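You operate a simulated robot arm through the tools that you are given. There is no shell and no other tool. Be economical: measure what you need, move in short steps, check, and stop when the job is done.

Carry out the task below with a simulated robot arm. There is one attempt and no reset: what you move stays moved.

TASK
Shut the lid of the sock box.
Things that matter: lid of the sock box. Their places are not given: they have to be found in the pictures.

It is judged by the outcome, as a careful person would: the job done as asked, and still so three seconds after it is handed in. It fails if anything else is knocked over, pushed out of place, dropped, spilled or broken.

THE ROBOT
A 7-joint arm with a two-finger parallel gripper, fixed in place. Base frame: the origin is at the foot of the arm, x ahead of it, y to its left, z up. Lengths are in m, angles in rad, forces in N, time in s.
With the tool pointing down near the work surface it reaches from about 0.28 to 0.68 m from the base axis. Its first joint turns from -1.152 to 1.152 rad. Payload 1.57 kg.
Tool frame: the origin (TCP) lies between the finger pads and is the grasp point; the fingertips stand 0.03 m ahead of it; z points along the fingers, y is the line along which they close. The gripper opens to 0.11 m. The fingers are 0.024 m wide and 0.012 m thick; the gripper's body (0.048 by 0.112 m) begins 0.078 m behind the TCP.
Orientation is that of the tool frame in the base frame, as [roll, pitch, yaw] about the fixed x, y, z axes, in that order (R = Rz(yaw) Ry(pitch) Rx(roll)). With the fingers straight down and closing along the base's y, the tool's x points along the base's -x, its y along +y and its z along -z.

THE INTERFACE
- The arm moves only by the tool move_arm. Its argument "increments" is a list of rows, each a list of 7 numbers: the finger opening in m, from 0 to 0.11, then the shift along the tool's x, y, z in m, then the turn, a rotation vector about the tool's x, y, z in rad. In form: [[fingers, dx, dy, dz, rx, ry, rz], ...]. A call has 1 to 8 rows; each row is the pose to reach, as a shift and turn from the pose commanded when the call began, along the tool's axes at that moment. A row lasts 0.2 s, in which the tool goes at most 0.05 m and 0.15 rad; a call with a longer step from one row to the next is refused whole, and so is a gripper value outside its range. A pose out of reach is approached as far as the arm can. The call stops where the force on the tool passes 40 N (or 10 N more than at its start, if that is more) or the arm is blocked; 0.2 s more then pass. The fingers move at their own pace (about 0.108 m/s each) and stop on an object; they squeeze with about 43 N. The grip force told is the motor's: it shows also when the fingers shut on nothing. Time passes only in rows, and 0.2 s behind the last, so rows that repeat a pose let the fingers close. It gives the time, the measured TCP pose, the force on the tool (base axes), the opening and the grip force at its end, in the units of the frame above (readings bear some noise).
- Cameras (640 x 400 px; columns grow to the right, rows downward): "scene" is fixed at [0.1396, -0.3721, 1.4182]; the picture's right is [0.94, -0.33, 0.00], its down [-0.15, -0.42, -0.89] and it looks along [0.29, 0.84, -0.45] (base axes); focal length 337 px, centre (320, 200). "wrist" rides on the gripper at [-0.036, 0, -0.08] in the tool frame; the picture's right is [0.00, -1.00, 0.00], its down [0.97, 0.00, -0.24] and it looks along [0.24, 0.00, 0.97] (tool axes); focal length 218 px, centre (320, 200).
- get_image(camera): a new picture of that camera. No time passes.
- locate(camera, pixels): for up to 12 pixels [column, row] of the newest picture of that camera ("zoom" is the newest enlarged one), the place [x, y, z] in the base frame of the surface seen there, good to about 0.002 m. No time passes.
- inspect(camera, box): a new picture of the part [left, top, right, bottom] of that camera's present view, enlarged. No time passes.
- sign_off(): hands the job in; it is judged then, once.

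Work in short steps. Measure before you move; look again where a grasp or a placing could have gone wrong, and mend it. You have 60 turns and 30 pictures in all, the two below and enlarged ones among them. Open the gripper and draw the arm clear of the work before you hand the job in, unless the task says otherwise; then end with one line.

The tools are called as a command line: name --pt "numbers of a row" for each row, then --argument value for the rest, lists and objects as JSON in quotes. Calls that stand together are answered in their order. move_arm: Moves the arm, as the interface text tells. Its arguments: {"type":"object","properties":{"increments":{"type":"array"}},"required":["increments"]} The other tools are called the same way: get_image (camera) takes a picture; locate (camera, pixels) gives the place of the surface under pixels of a picture; inspect (camera, box) takes an enlarged picture of a part of a camera's view; sign_off () hands the job in.

At the start:

```text
time: 0.0
ee_pos: [0.3314, 0.0238, 1.1692]
tcp_rot: [-3.142, -0.001, -3.141]
ft_force: [0.2, -0.3, -0.3]
grip_width: 0.11
grasp_force: 0.0
```

scene: 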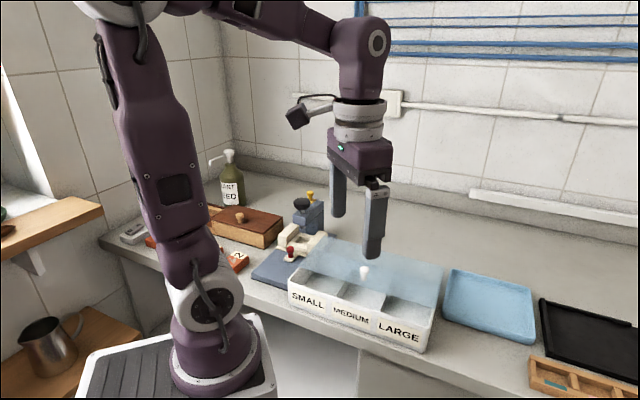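
wrist: 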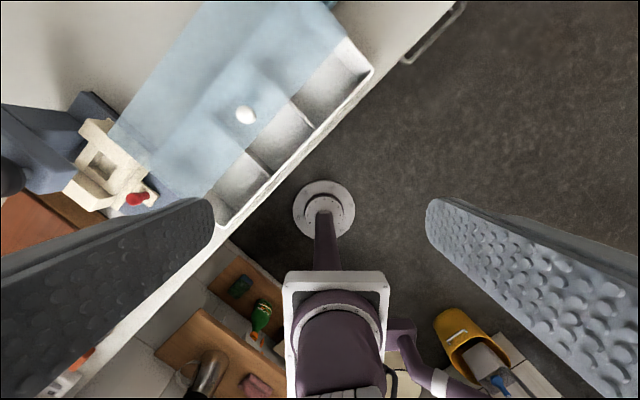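

The scene shows a labelled box at about (365,300) with a translucent blue lid, and a wooden box at (240,225). I'll zoom in on both.

inspect --camera "scene" --box '[240, 200, 460, 360]'

inspect --camera "scene" --box '[110, 140, 340, 290]'

```text
2.50 times, centred on (350, 280) of scene
```

zoom: 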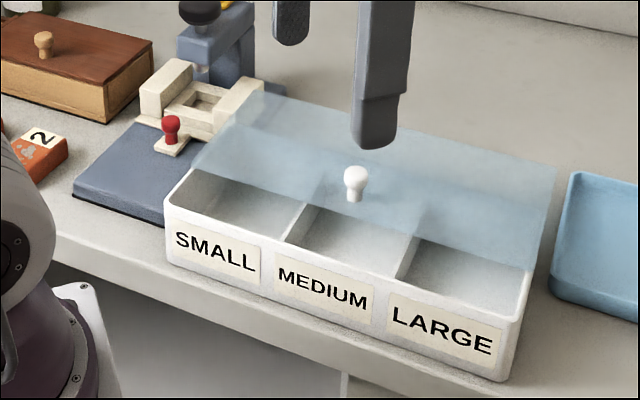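

```text
2.67 times, centred on (225, 215) of scene
```

zoom: 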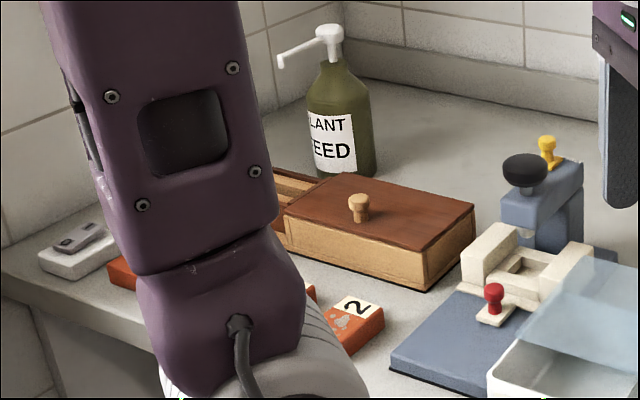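

I'll locate the main points of both boxes before choosing one.

locate --camera "scene" --pixels '[[240, 217], [205, 215], [285, 222], [364, 270], [290, 285], [427, 350], [432, 292], [440, 265], [330, 238], [307, 262], [300, 205], [360, 250]]'

locate --camera "wrist" --pixels '[[246, 115], [372, 70], [215, 228], [345, 32], [206, 190], [110, 135], [205, 10], [300, 60], [270, 150], [305, 115], [180, 120], [135, 199]]'

inspect --camera "wrist" --box '[0, 0, 400, 250]'

```text
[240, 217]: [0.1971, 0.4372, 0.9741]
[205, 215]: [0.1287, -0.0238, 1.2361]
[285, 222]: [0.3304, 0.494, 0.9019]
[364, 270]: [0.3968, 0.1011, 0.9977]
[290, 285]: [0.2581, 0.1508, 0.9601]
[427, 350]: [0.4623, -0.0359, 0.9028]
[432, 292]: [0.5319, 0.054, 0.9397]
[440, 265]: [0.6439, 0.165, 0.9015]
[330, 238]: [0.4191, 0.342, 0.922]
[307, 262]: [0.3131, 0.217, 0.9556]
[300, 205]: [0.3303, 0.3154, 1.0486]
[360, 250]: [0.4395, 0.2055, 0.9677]
```

```text
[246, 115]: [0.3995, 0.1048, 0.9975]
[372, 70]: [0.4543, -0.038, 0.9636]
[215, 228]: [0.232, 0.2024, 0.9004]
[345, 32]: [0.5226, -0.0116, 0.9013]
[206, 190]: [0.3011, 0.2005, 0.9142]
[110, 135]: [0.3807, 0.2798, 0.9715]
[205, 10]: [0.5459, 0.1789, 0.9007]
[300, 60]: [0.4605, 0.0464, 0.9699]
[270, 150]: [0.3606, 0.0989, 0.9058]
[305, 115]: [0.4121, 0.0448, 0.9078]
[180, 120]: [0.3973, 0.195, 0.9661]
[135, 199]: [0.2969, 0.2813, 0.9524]
```

```text
1.60 times, centred on (200, 125) of wrist
```

zoom: 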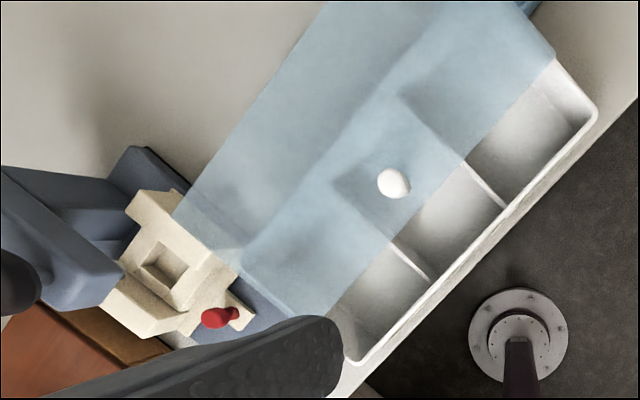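

The blue lid of the labelled box has its knob at (0.398, 0.103, 0.998), and the lid is pushed back. The wooden box also seems partly open, so I'll raise the arm and look at it from above to tell which one is the sock box.

move_arm --pt "0.11 0 0 -0.04 0 0 0" --pt "0.11 0 0.03 -0.08 0 0 0" --pt "0.11 0 0.08 -0.08 0 0 0" --pt "0.11 0.02 0.12 -0.08 0 0 0" --pt "0.11 0.04 0.16 -0.08 0 0 0" --pt "0.11 0.06 0.2 -0.08 0 0 0" --pt "0.11 0.08 0.24 -0.08 0 0 0" --pt "0.11 0.09 0.28 -0.08 0 0 0"

get_image --camera "wrist"

get_image --camera "scene"

```text
time: 1.8
ee_pos: [0.239, 0.3031, 1.2461]
tcp_rot: [3.141, 0.001, 3.141]
ft_force: [-0.8, 0.2, 0.1]
grip_width: 0.1098
grasp_force: 0.1
```

```text
24 pictures are left
```

wrist: 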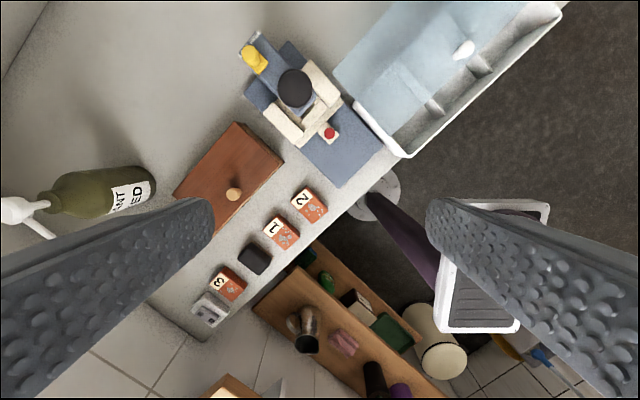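

```text
23 pictures are left
```

scene: 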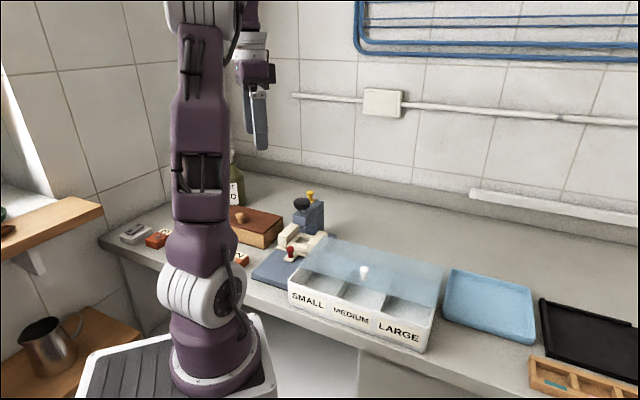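

The left finger hides the far end of the wooden box at (200,215). I'll shift 0.08 m further along +y so it sits between the fingers.

move_arm --pt "0.11 0 0.04 -0.02 0 0 0" --pt "0.11 0 0.08 -0.04 0 0 0" --pt "0.11 0 0.11 -0.04 0 0 0"

inspect --camera "wrist" --box '[140, 40, 460, 240]'

```text
time: 2.6
ee_pos: [0.2359, 0.404, 1.2768]
tcp_rot: [-3.141, 0.002, -3.141]
ft_force: [0.5, -0.4, -0.7]
grip_width: 0.1102
grasp_force: 0.0
out of reach, approached as far as the arm can: row 3
```

```text
2.00 times, centred on (300, 140) of wrist
```

zoom: 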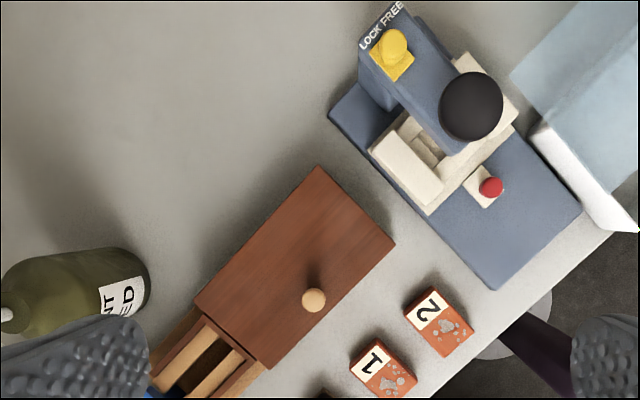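

The wooden box also has a partly open sliding lid, with something inside. I'll turn the wrist so I can see into it.

move_arm --pt "0.11 0 0 0 0 0 0.14" --pt "0.11 0 0 0 0 0 0.28" --pt "0.11 0 0 0 0 0 0.42" --pt "0.11 0 0 0 0 0 0.56" --pt "0.11 0 0 0 0 0 0.7"

get_image --camera "wrist"

```text
time: 3.8
ee_pos: [0.2375, 0.4042, 1.2761]
tcp_rot: [3.139, -0.002, 2.438]
ft_force: [0.1, 0.3, 0.4]
grip_width: 0.1097
grasp_force: 0.1
```

```text
21 pictures are left
```

wrist: 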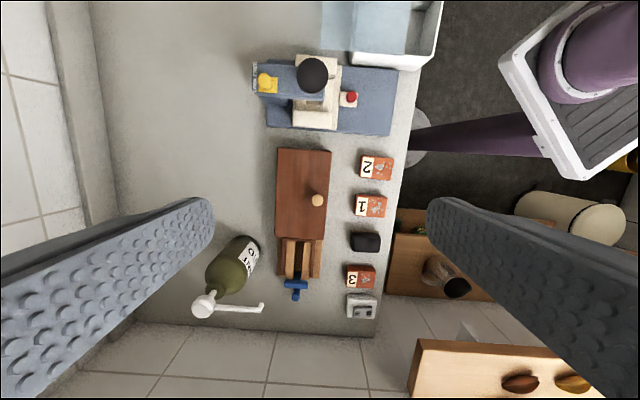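

inspect --camera "wrist" --box '[240, 130, 400, 330]'

```text
2.00 times, centred on (320, 230) of wrist
```

zoom: 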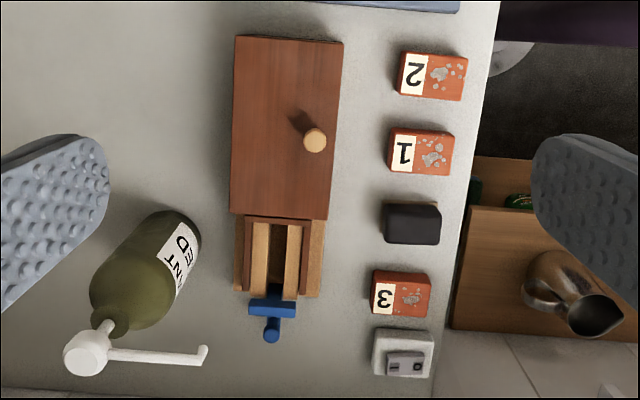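

The wooden thing is a drawer puzzle with a blue latch, so the sock box must be the S/M/L sorter with the blue sliding lid. The current yaw already lines the fingers up with the slide direction, so I'll go high over the knob.

move_arm --pt "0.11 -0.04 -0.016 0 0 0 0" --pt "0.11 -0.08 -0.032 0 0 0 0" --pt "0.11 -0.12 -0.048 0 0 0 0" --pt "0.11 -0.16 -0.064 0 0 0 0" --pt "0.11 -0.2 -0.08 0 0 0 0" --pt "0.11 -0.24 -0.096 0 0 0 0" --pt "0.11 -0.28 -0.112 0.02 0 0 0" --pt "0.11 -0.317 -0.126 0.04 0 0 0"

get_image --camera "wrist"

```text
time: 5.6
ee_pos: [0.4016, 0.1031, 1.2368]
tcp_rot: [3.141, -0.002, 2.441]
ft_force: [-0.1, -1.1, 0.1]
grip_width: 0.11
grasp_force: 0.1
```

```text
19 pictures are left
```

wrist: 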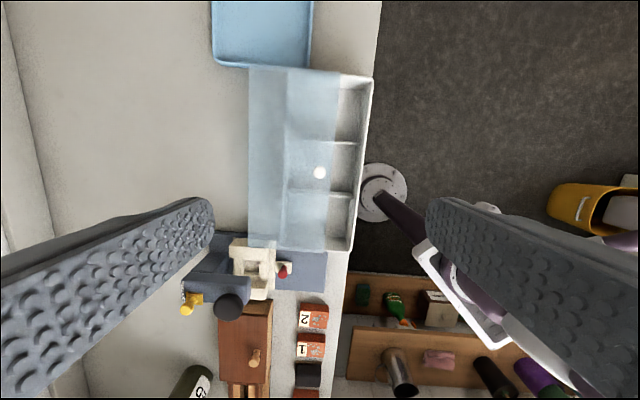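

The lid spans columns 248–335 and the box front is near 370. I'll zoom in and measure the edges.

inspect --camera "wrist" --box '[220, 55, 400, 265]'

locate --camera "wrist" --pixels '[[371, 82], [351, 247], [338, 78], [325, 246], [319, 172], [252, 75], [251, 240], [332, 110], [325, 200], [368, 110], [356, 200], [300, 75]]'

```text
1.90 times, centred on (310, 160) of wrist
```

zoom: 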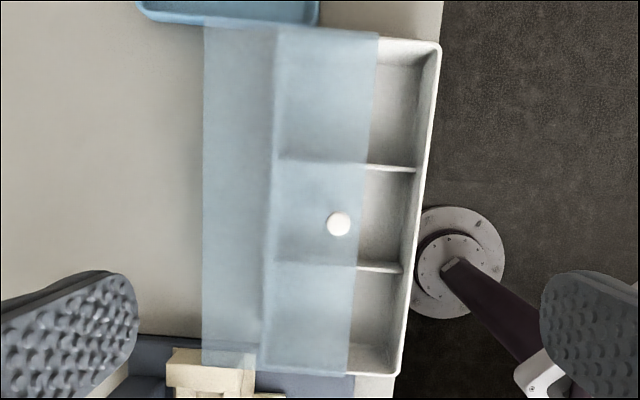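

```text
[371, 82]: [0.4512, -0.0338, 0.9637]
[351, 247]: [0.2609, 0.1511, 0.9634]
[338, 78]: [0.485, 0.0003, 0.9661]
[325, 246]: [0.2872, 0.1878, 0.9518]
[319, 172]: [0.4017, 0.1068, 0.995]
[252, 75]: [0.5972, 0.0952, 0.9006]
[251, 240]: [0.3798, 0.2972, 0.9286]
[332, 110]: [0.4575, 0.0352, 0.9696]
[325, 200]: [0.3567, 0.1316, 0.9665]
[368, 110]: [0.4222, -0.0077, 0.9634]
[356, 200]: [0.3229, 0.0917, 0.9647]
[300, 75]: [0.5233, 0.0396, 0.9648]
```

locate --camera "zoom" --pixels '[[375, 45], [345, 365], [360, 200], [436, 60], [398, 360], [415, 215], [206, 60], [206, 350], [273, 60], [264, 350], [337, 224], [350, 300]]'

```text
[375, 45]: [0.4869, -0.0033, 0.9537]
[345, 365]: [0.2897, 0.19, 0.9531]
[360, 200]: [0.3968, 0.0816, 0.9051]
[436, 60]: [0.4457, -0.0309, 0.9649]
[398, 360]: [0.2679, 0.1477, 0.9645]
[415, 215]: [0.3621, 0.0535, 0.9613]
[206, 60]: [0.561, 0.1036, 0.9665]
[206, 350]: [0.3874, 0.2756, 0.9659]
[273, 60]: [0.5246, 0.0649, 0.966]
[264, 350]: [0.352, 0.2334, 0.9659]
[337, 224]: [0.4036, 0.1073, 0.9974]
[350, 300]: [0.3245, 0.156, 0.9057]
```

The box front rim is about 0.052 m ahead of the lid front, and the lid overhangs the back by about the same. I'll turn 0.07 rad to match the slide direction and descend around the knob, keeping the fingertips about 1 cm above the lid.

move_arm --pt "0.07 0 0 0.03 0 0 0.07" --pt "0.07 0 0 0.07 0 0 0.07" --pt "0.07 0 0 0.11 0 0 0.07" --pt "0.07 0 0 0.15 0 0 0.07" --pt "0.07 0 0 0.18 0 0 0.07" --pt "0.07 0 0 0.205 0 0 0.07" --pt "0.07 0 0 0.22 0 0 0.07" --pt "0.07 0 0 0.228 0 0 0.07"

get_image --camera "wrist"

inspect --camera "scene" --box '[270, 200, 470, 360]'

```text
time: 7.4
ee_pos: [0.4001, 0.1041, 1.0101]
tcp_rot: [-3.139, 0.001, 2.373]
ft_force: [1.1, 0.4, 0.8]
grip_width: 0.0701
grasp_force: 0.0
```

```text
17 pictures are left
```

wrist: 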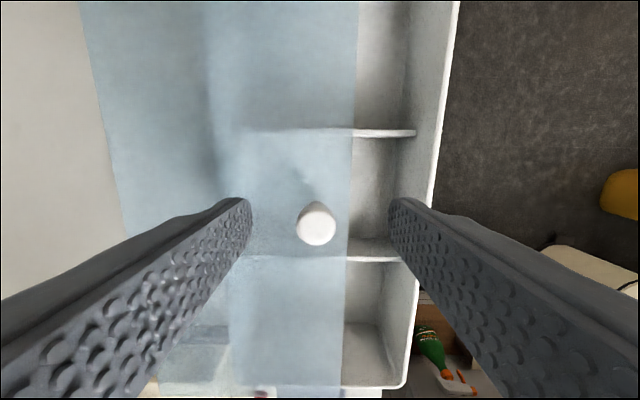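

```text
2.50 times, centred on (370, 280) of scene
```

zoom: 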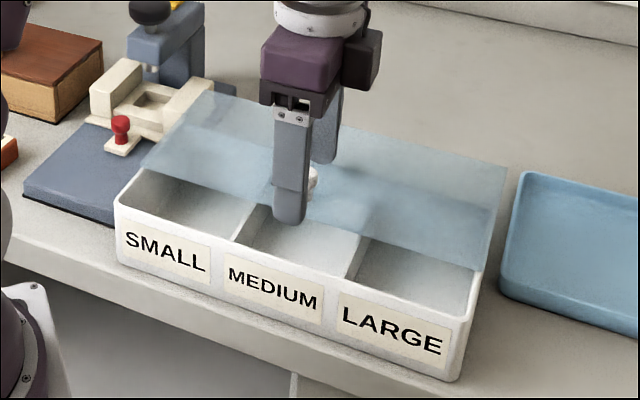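

The knob at (317,225) lies between the fingers, in line with the pads. Closing on it.

move_arm --pt "0.0 0 0 0 0 0 0" --pt "0.0 0 0 0 0 0 0" --pt "0.0 0 0 0 0 0 0"

```text
time: 8.2
ee_pos: [0.3997, 0.1028, 1.01]
tcp_rot: [3.141, 0.0, 2.372]
ft_force: [0.2, 0.1, -6.7]
grip_width: 0.0179
grasp_force: 33.2
```

The knob is gripped at 0.018 m. I'll slide it 0.03 m toward the front and check.

move_arm --pt "0.0 0 -0.008 0 0 0 0" --pt "0.0 0 -0.016 0 0 0 0" --pt "0.0 0 -0.024 0 0 0 0" --pt "0.0 0 -0.03 0 0 0 0"

get_image --camera "wrist"

```text
time: 9.2
ee_pos: [0.3792, 0.0808, 1.01]
tcp_rot: [3.141, 0.0, 2.373]
ft_force: [-5.8, 7.5, -6.8]
grip_width: 0.0177
grasp_force: 32.6
```

```text
15 pictures are left
```

wrist: 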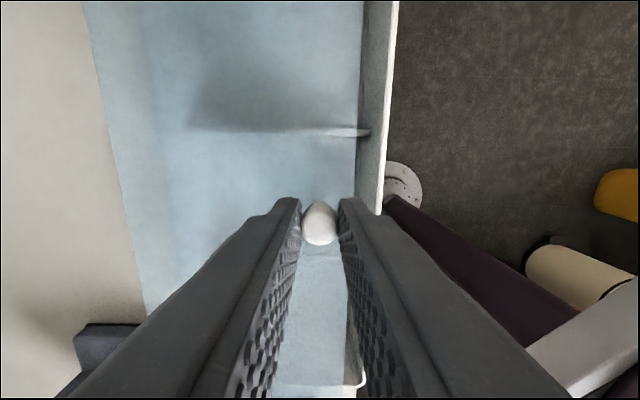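

The lid is sliding. There's about 9 N sideways along tool +x, so I'll ease 2 mm that way and continue.

move_arm --pt "0.0 0.002 0 0 0 0 0" --pt "0.0 0.002 -0.006 0 0 0 0" --pt "0.0 0.002 -0.011 0 0 0 0" --pt "0.0 0.003 -0.015 0 0 0 0"

get_image --camera "wrist"

```text
time: 10.2
ee_pos: [0.3697, 0.0727, 1.0095]
tcp_rot: [3.137, 0.001, 2.371]
ft_force: [14.4, -14.5, 4.7]
grip_width: 0.0178
grasp_force: 32.6
```

```text
14 pictures are left
```

wrist: 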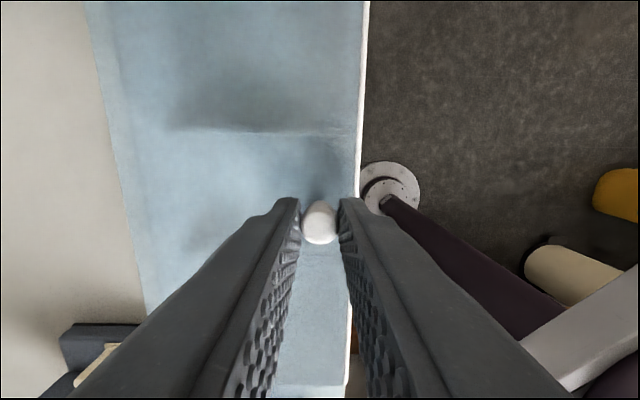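

I overcorrected, with 20 N now pushing the other way. The lid is nearly home, so I'll back off 2 mm and finish the remaining ~1 cm gently.

move_arm --pt "0.0 -0.002 0 0 0 0 0" --pt "0.0 -0.002 -0.003 0 0 0 0" --pt "0.0 -0.002 -0.006 0 0 0 0" --pt "0.0 -0.002 -0.008 0 0 0 0"

get_image --camera "wrist"

inspect --camera "scene" --box '[270, 200, 470, 360]'

```text
time: 11.2
ee_pos: [0.3644, 0.0698, 1.0088]
tcp_rot: [3.135, 0.001, 2.374]
ft_force: [13.3, 28.6, 4.6]
grip_width: 0.0178
grasp_force: 33.2
```

```text
13 pictures are left
```

wrist: 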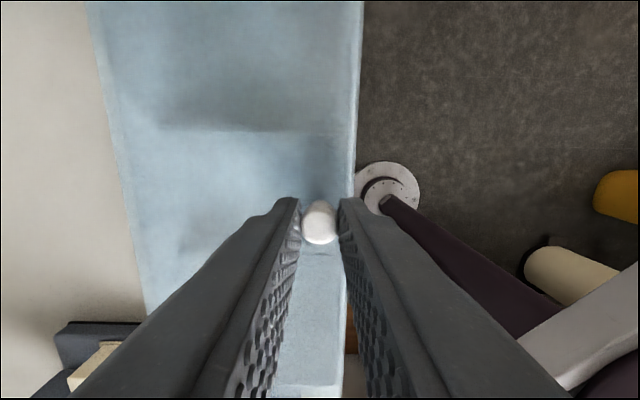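

```text
2.50 times, centred on (370, 280) of scene
```

zoom: 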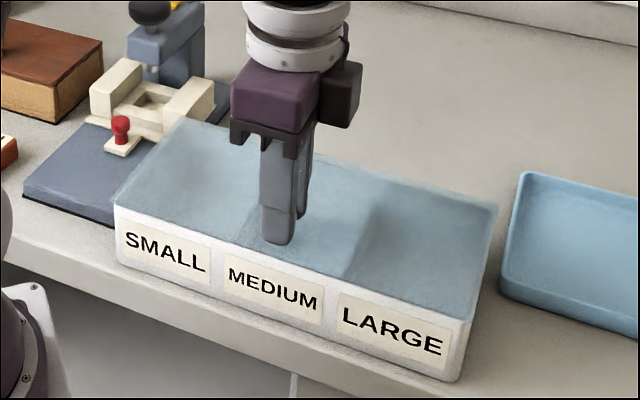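

The lid now covers all the compartments, and about 30 N of resistance says it has reached its stop. I'll relax the push, open, and lift away.

move_arm --pt "0.0 0 0.0018 0 0 0 0" --pt "0.05 0 0.0018 0 0 0 0" --pt "0.05 0 0.0018 0 0 0 0" --pt "0.05 0 0.0018 -0.03 0 0 0" --pt "0.05 0 0.0018 -0.08 0 0 0" --pt "0.05 0 0.0018 -0.13 0 0 0" --pt "0.05 0 0.0018 -0.18 0 0 0" --pt "0.08 0 0.0018 -0.22 0 0 0"

inspect --camera "wrist" --box '[220, 55, 400, 265]'

get_image --camera "scene"

```text
time: 13.0
ee_pos: [0.365, 0.0681, 1.2301]
tcp_rot: [3.141, 0.0, 2.37]
ft_force: [0.5, 0.0, -0.4]
grip_width: 0.0801
grasp_force: 0.1
```

```text
1.90 times, centred on (310, 160) of wrist
```

zoom: 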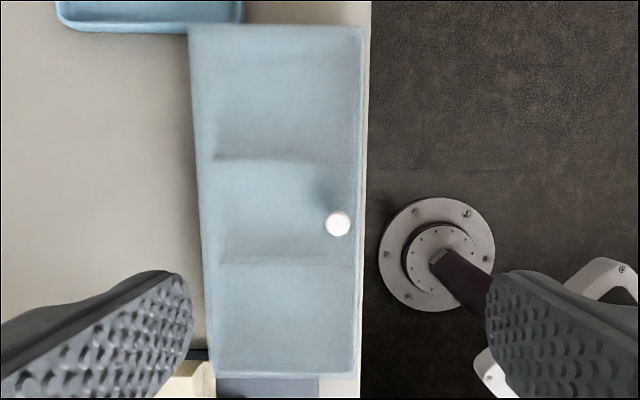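

```text
10 pictures are left
```

scene: 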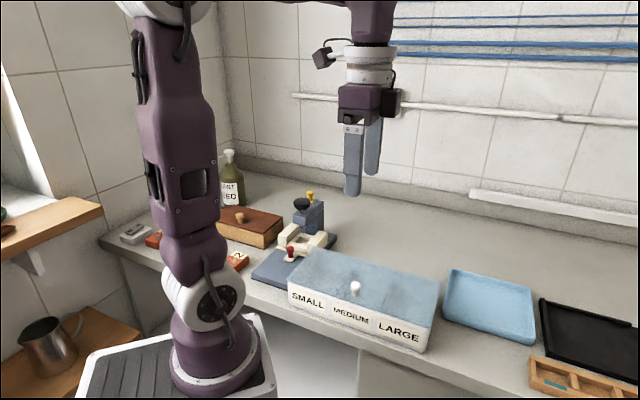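

The lid looks flush. I'll confirm by measuring the front and back edges against the earlier positions.

locate --camera "zoom" --pixels '[[193, 60], [208, 340], [360, 60], [352, 350], [198, 200], [358, 200], [364, 100], [338, 224]]'

inspect --camera "scene" --box '[275, 235, 455, 360]'

```text
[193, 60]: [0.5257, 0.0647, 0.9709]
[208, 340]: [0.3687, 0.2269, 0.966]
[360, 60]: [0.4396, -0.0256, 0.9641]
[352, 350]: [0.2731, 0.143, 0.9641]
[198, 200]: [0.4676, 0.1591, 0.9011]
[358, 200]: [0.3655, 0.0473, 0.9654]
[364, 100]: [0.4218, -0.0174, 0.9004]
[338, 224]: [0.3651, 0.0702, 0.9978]
```

```text
3.20 times, centred on (365, 298) of scene
```

zoom: 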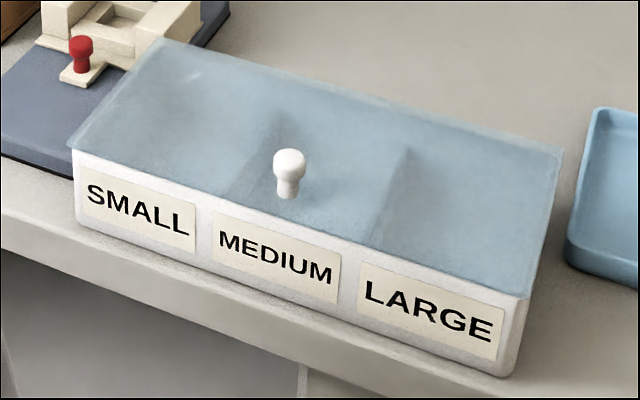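

The lid edges match the box's front and back rims (depth about 0.288 to 0.415), the box hasn't moved, and the arm is clear. Handing in.

sign_off

```text
The job is handed in.
```

The sock box's sliding lid is shut against its stop, nothing else was disturbed, and the arm is clear with the gripper open; no box is marked "sock box", so I took it to be the one labelled SMALL / MEDIUM / LARGE.
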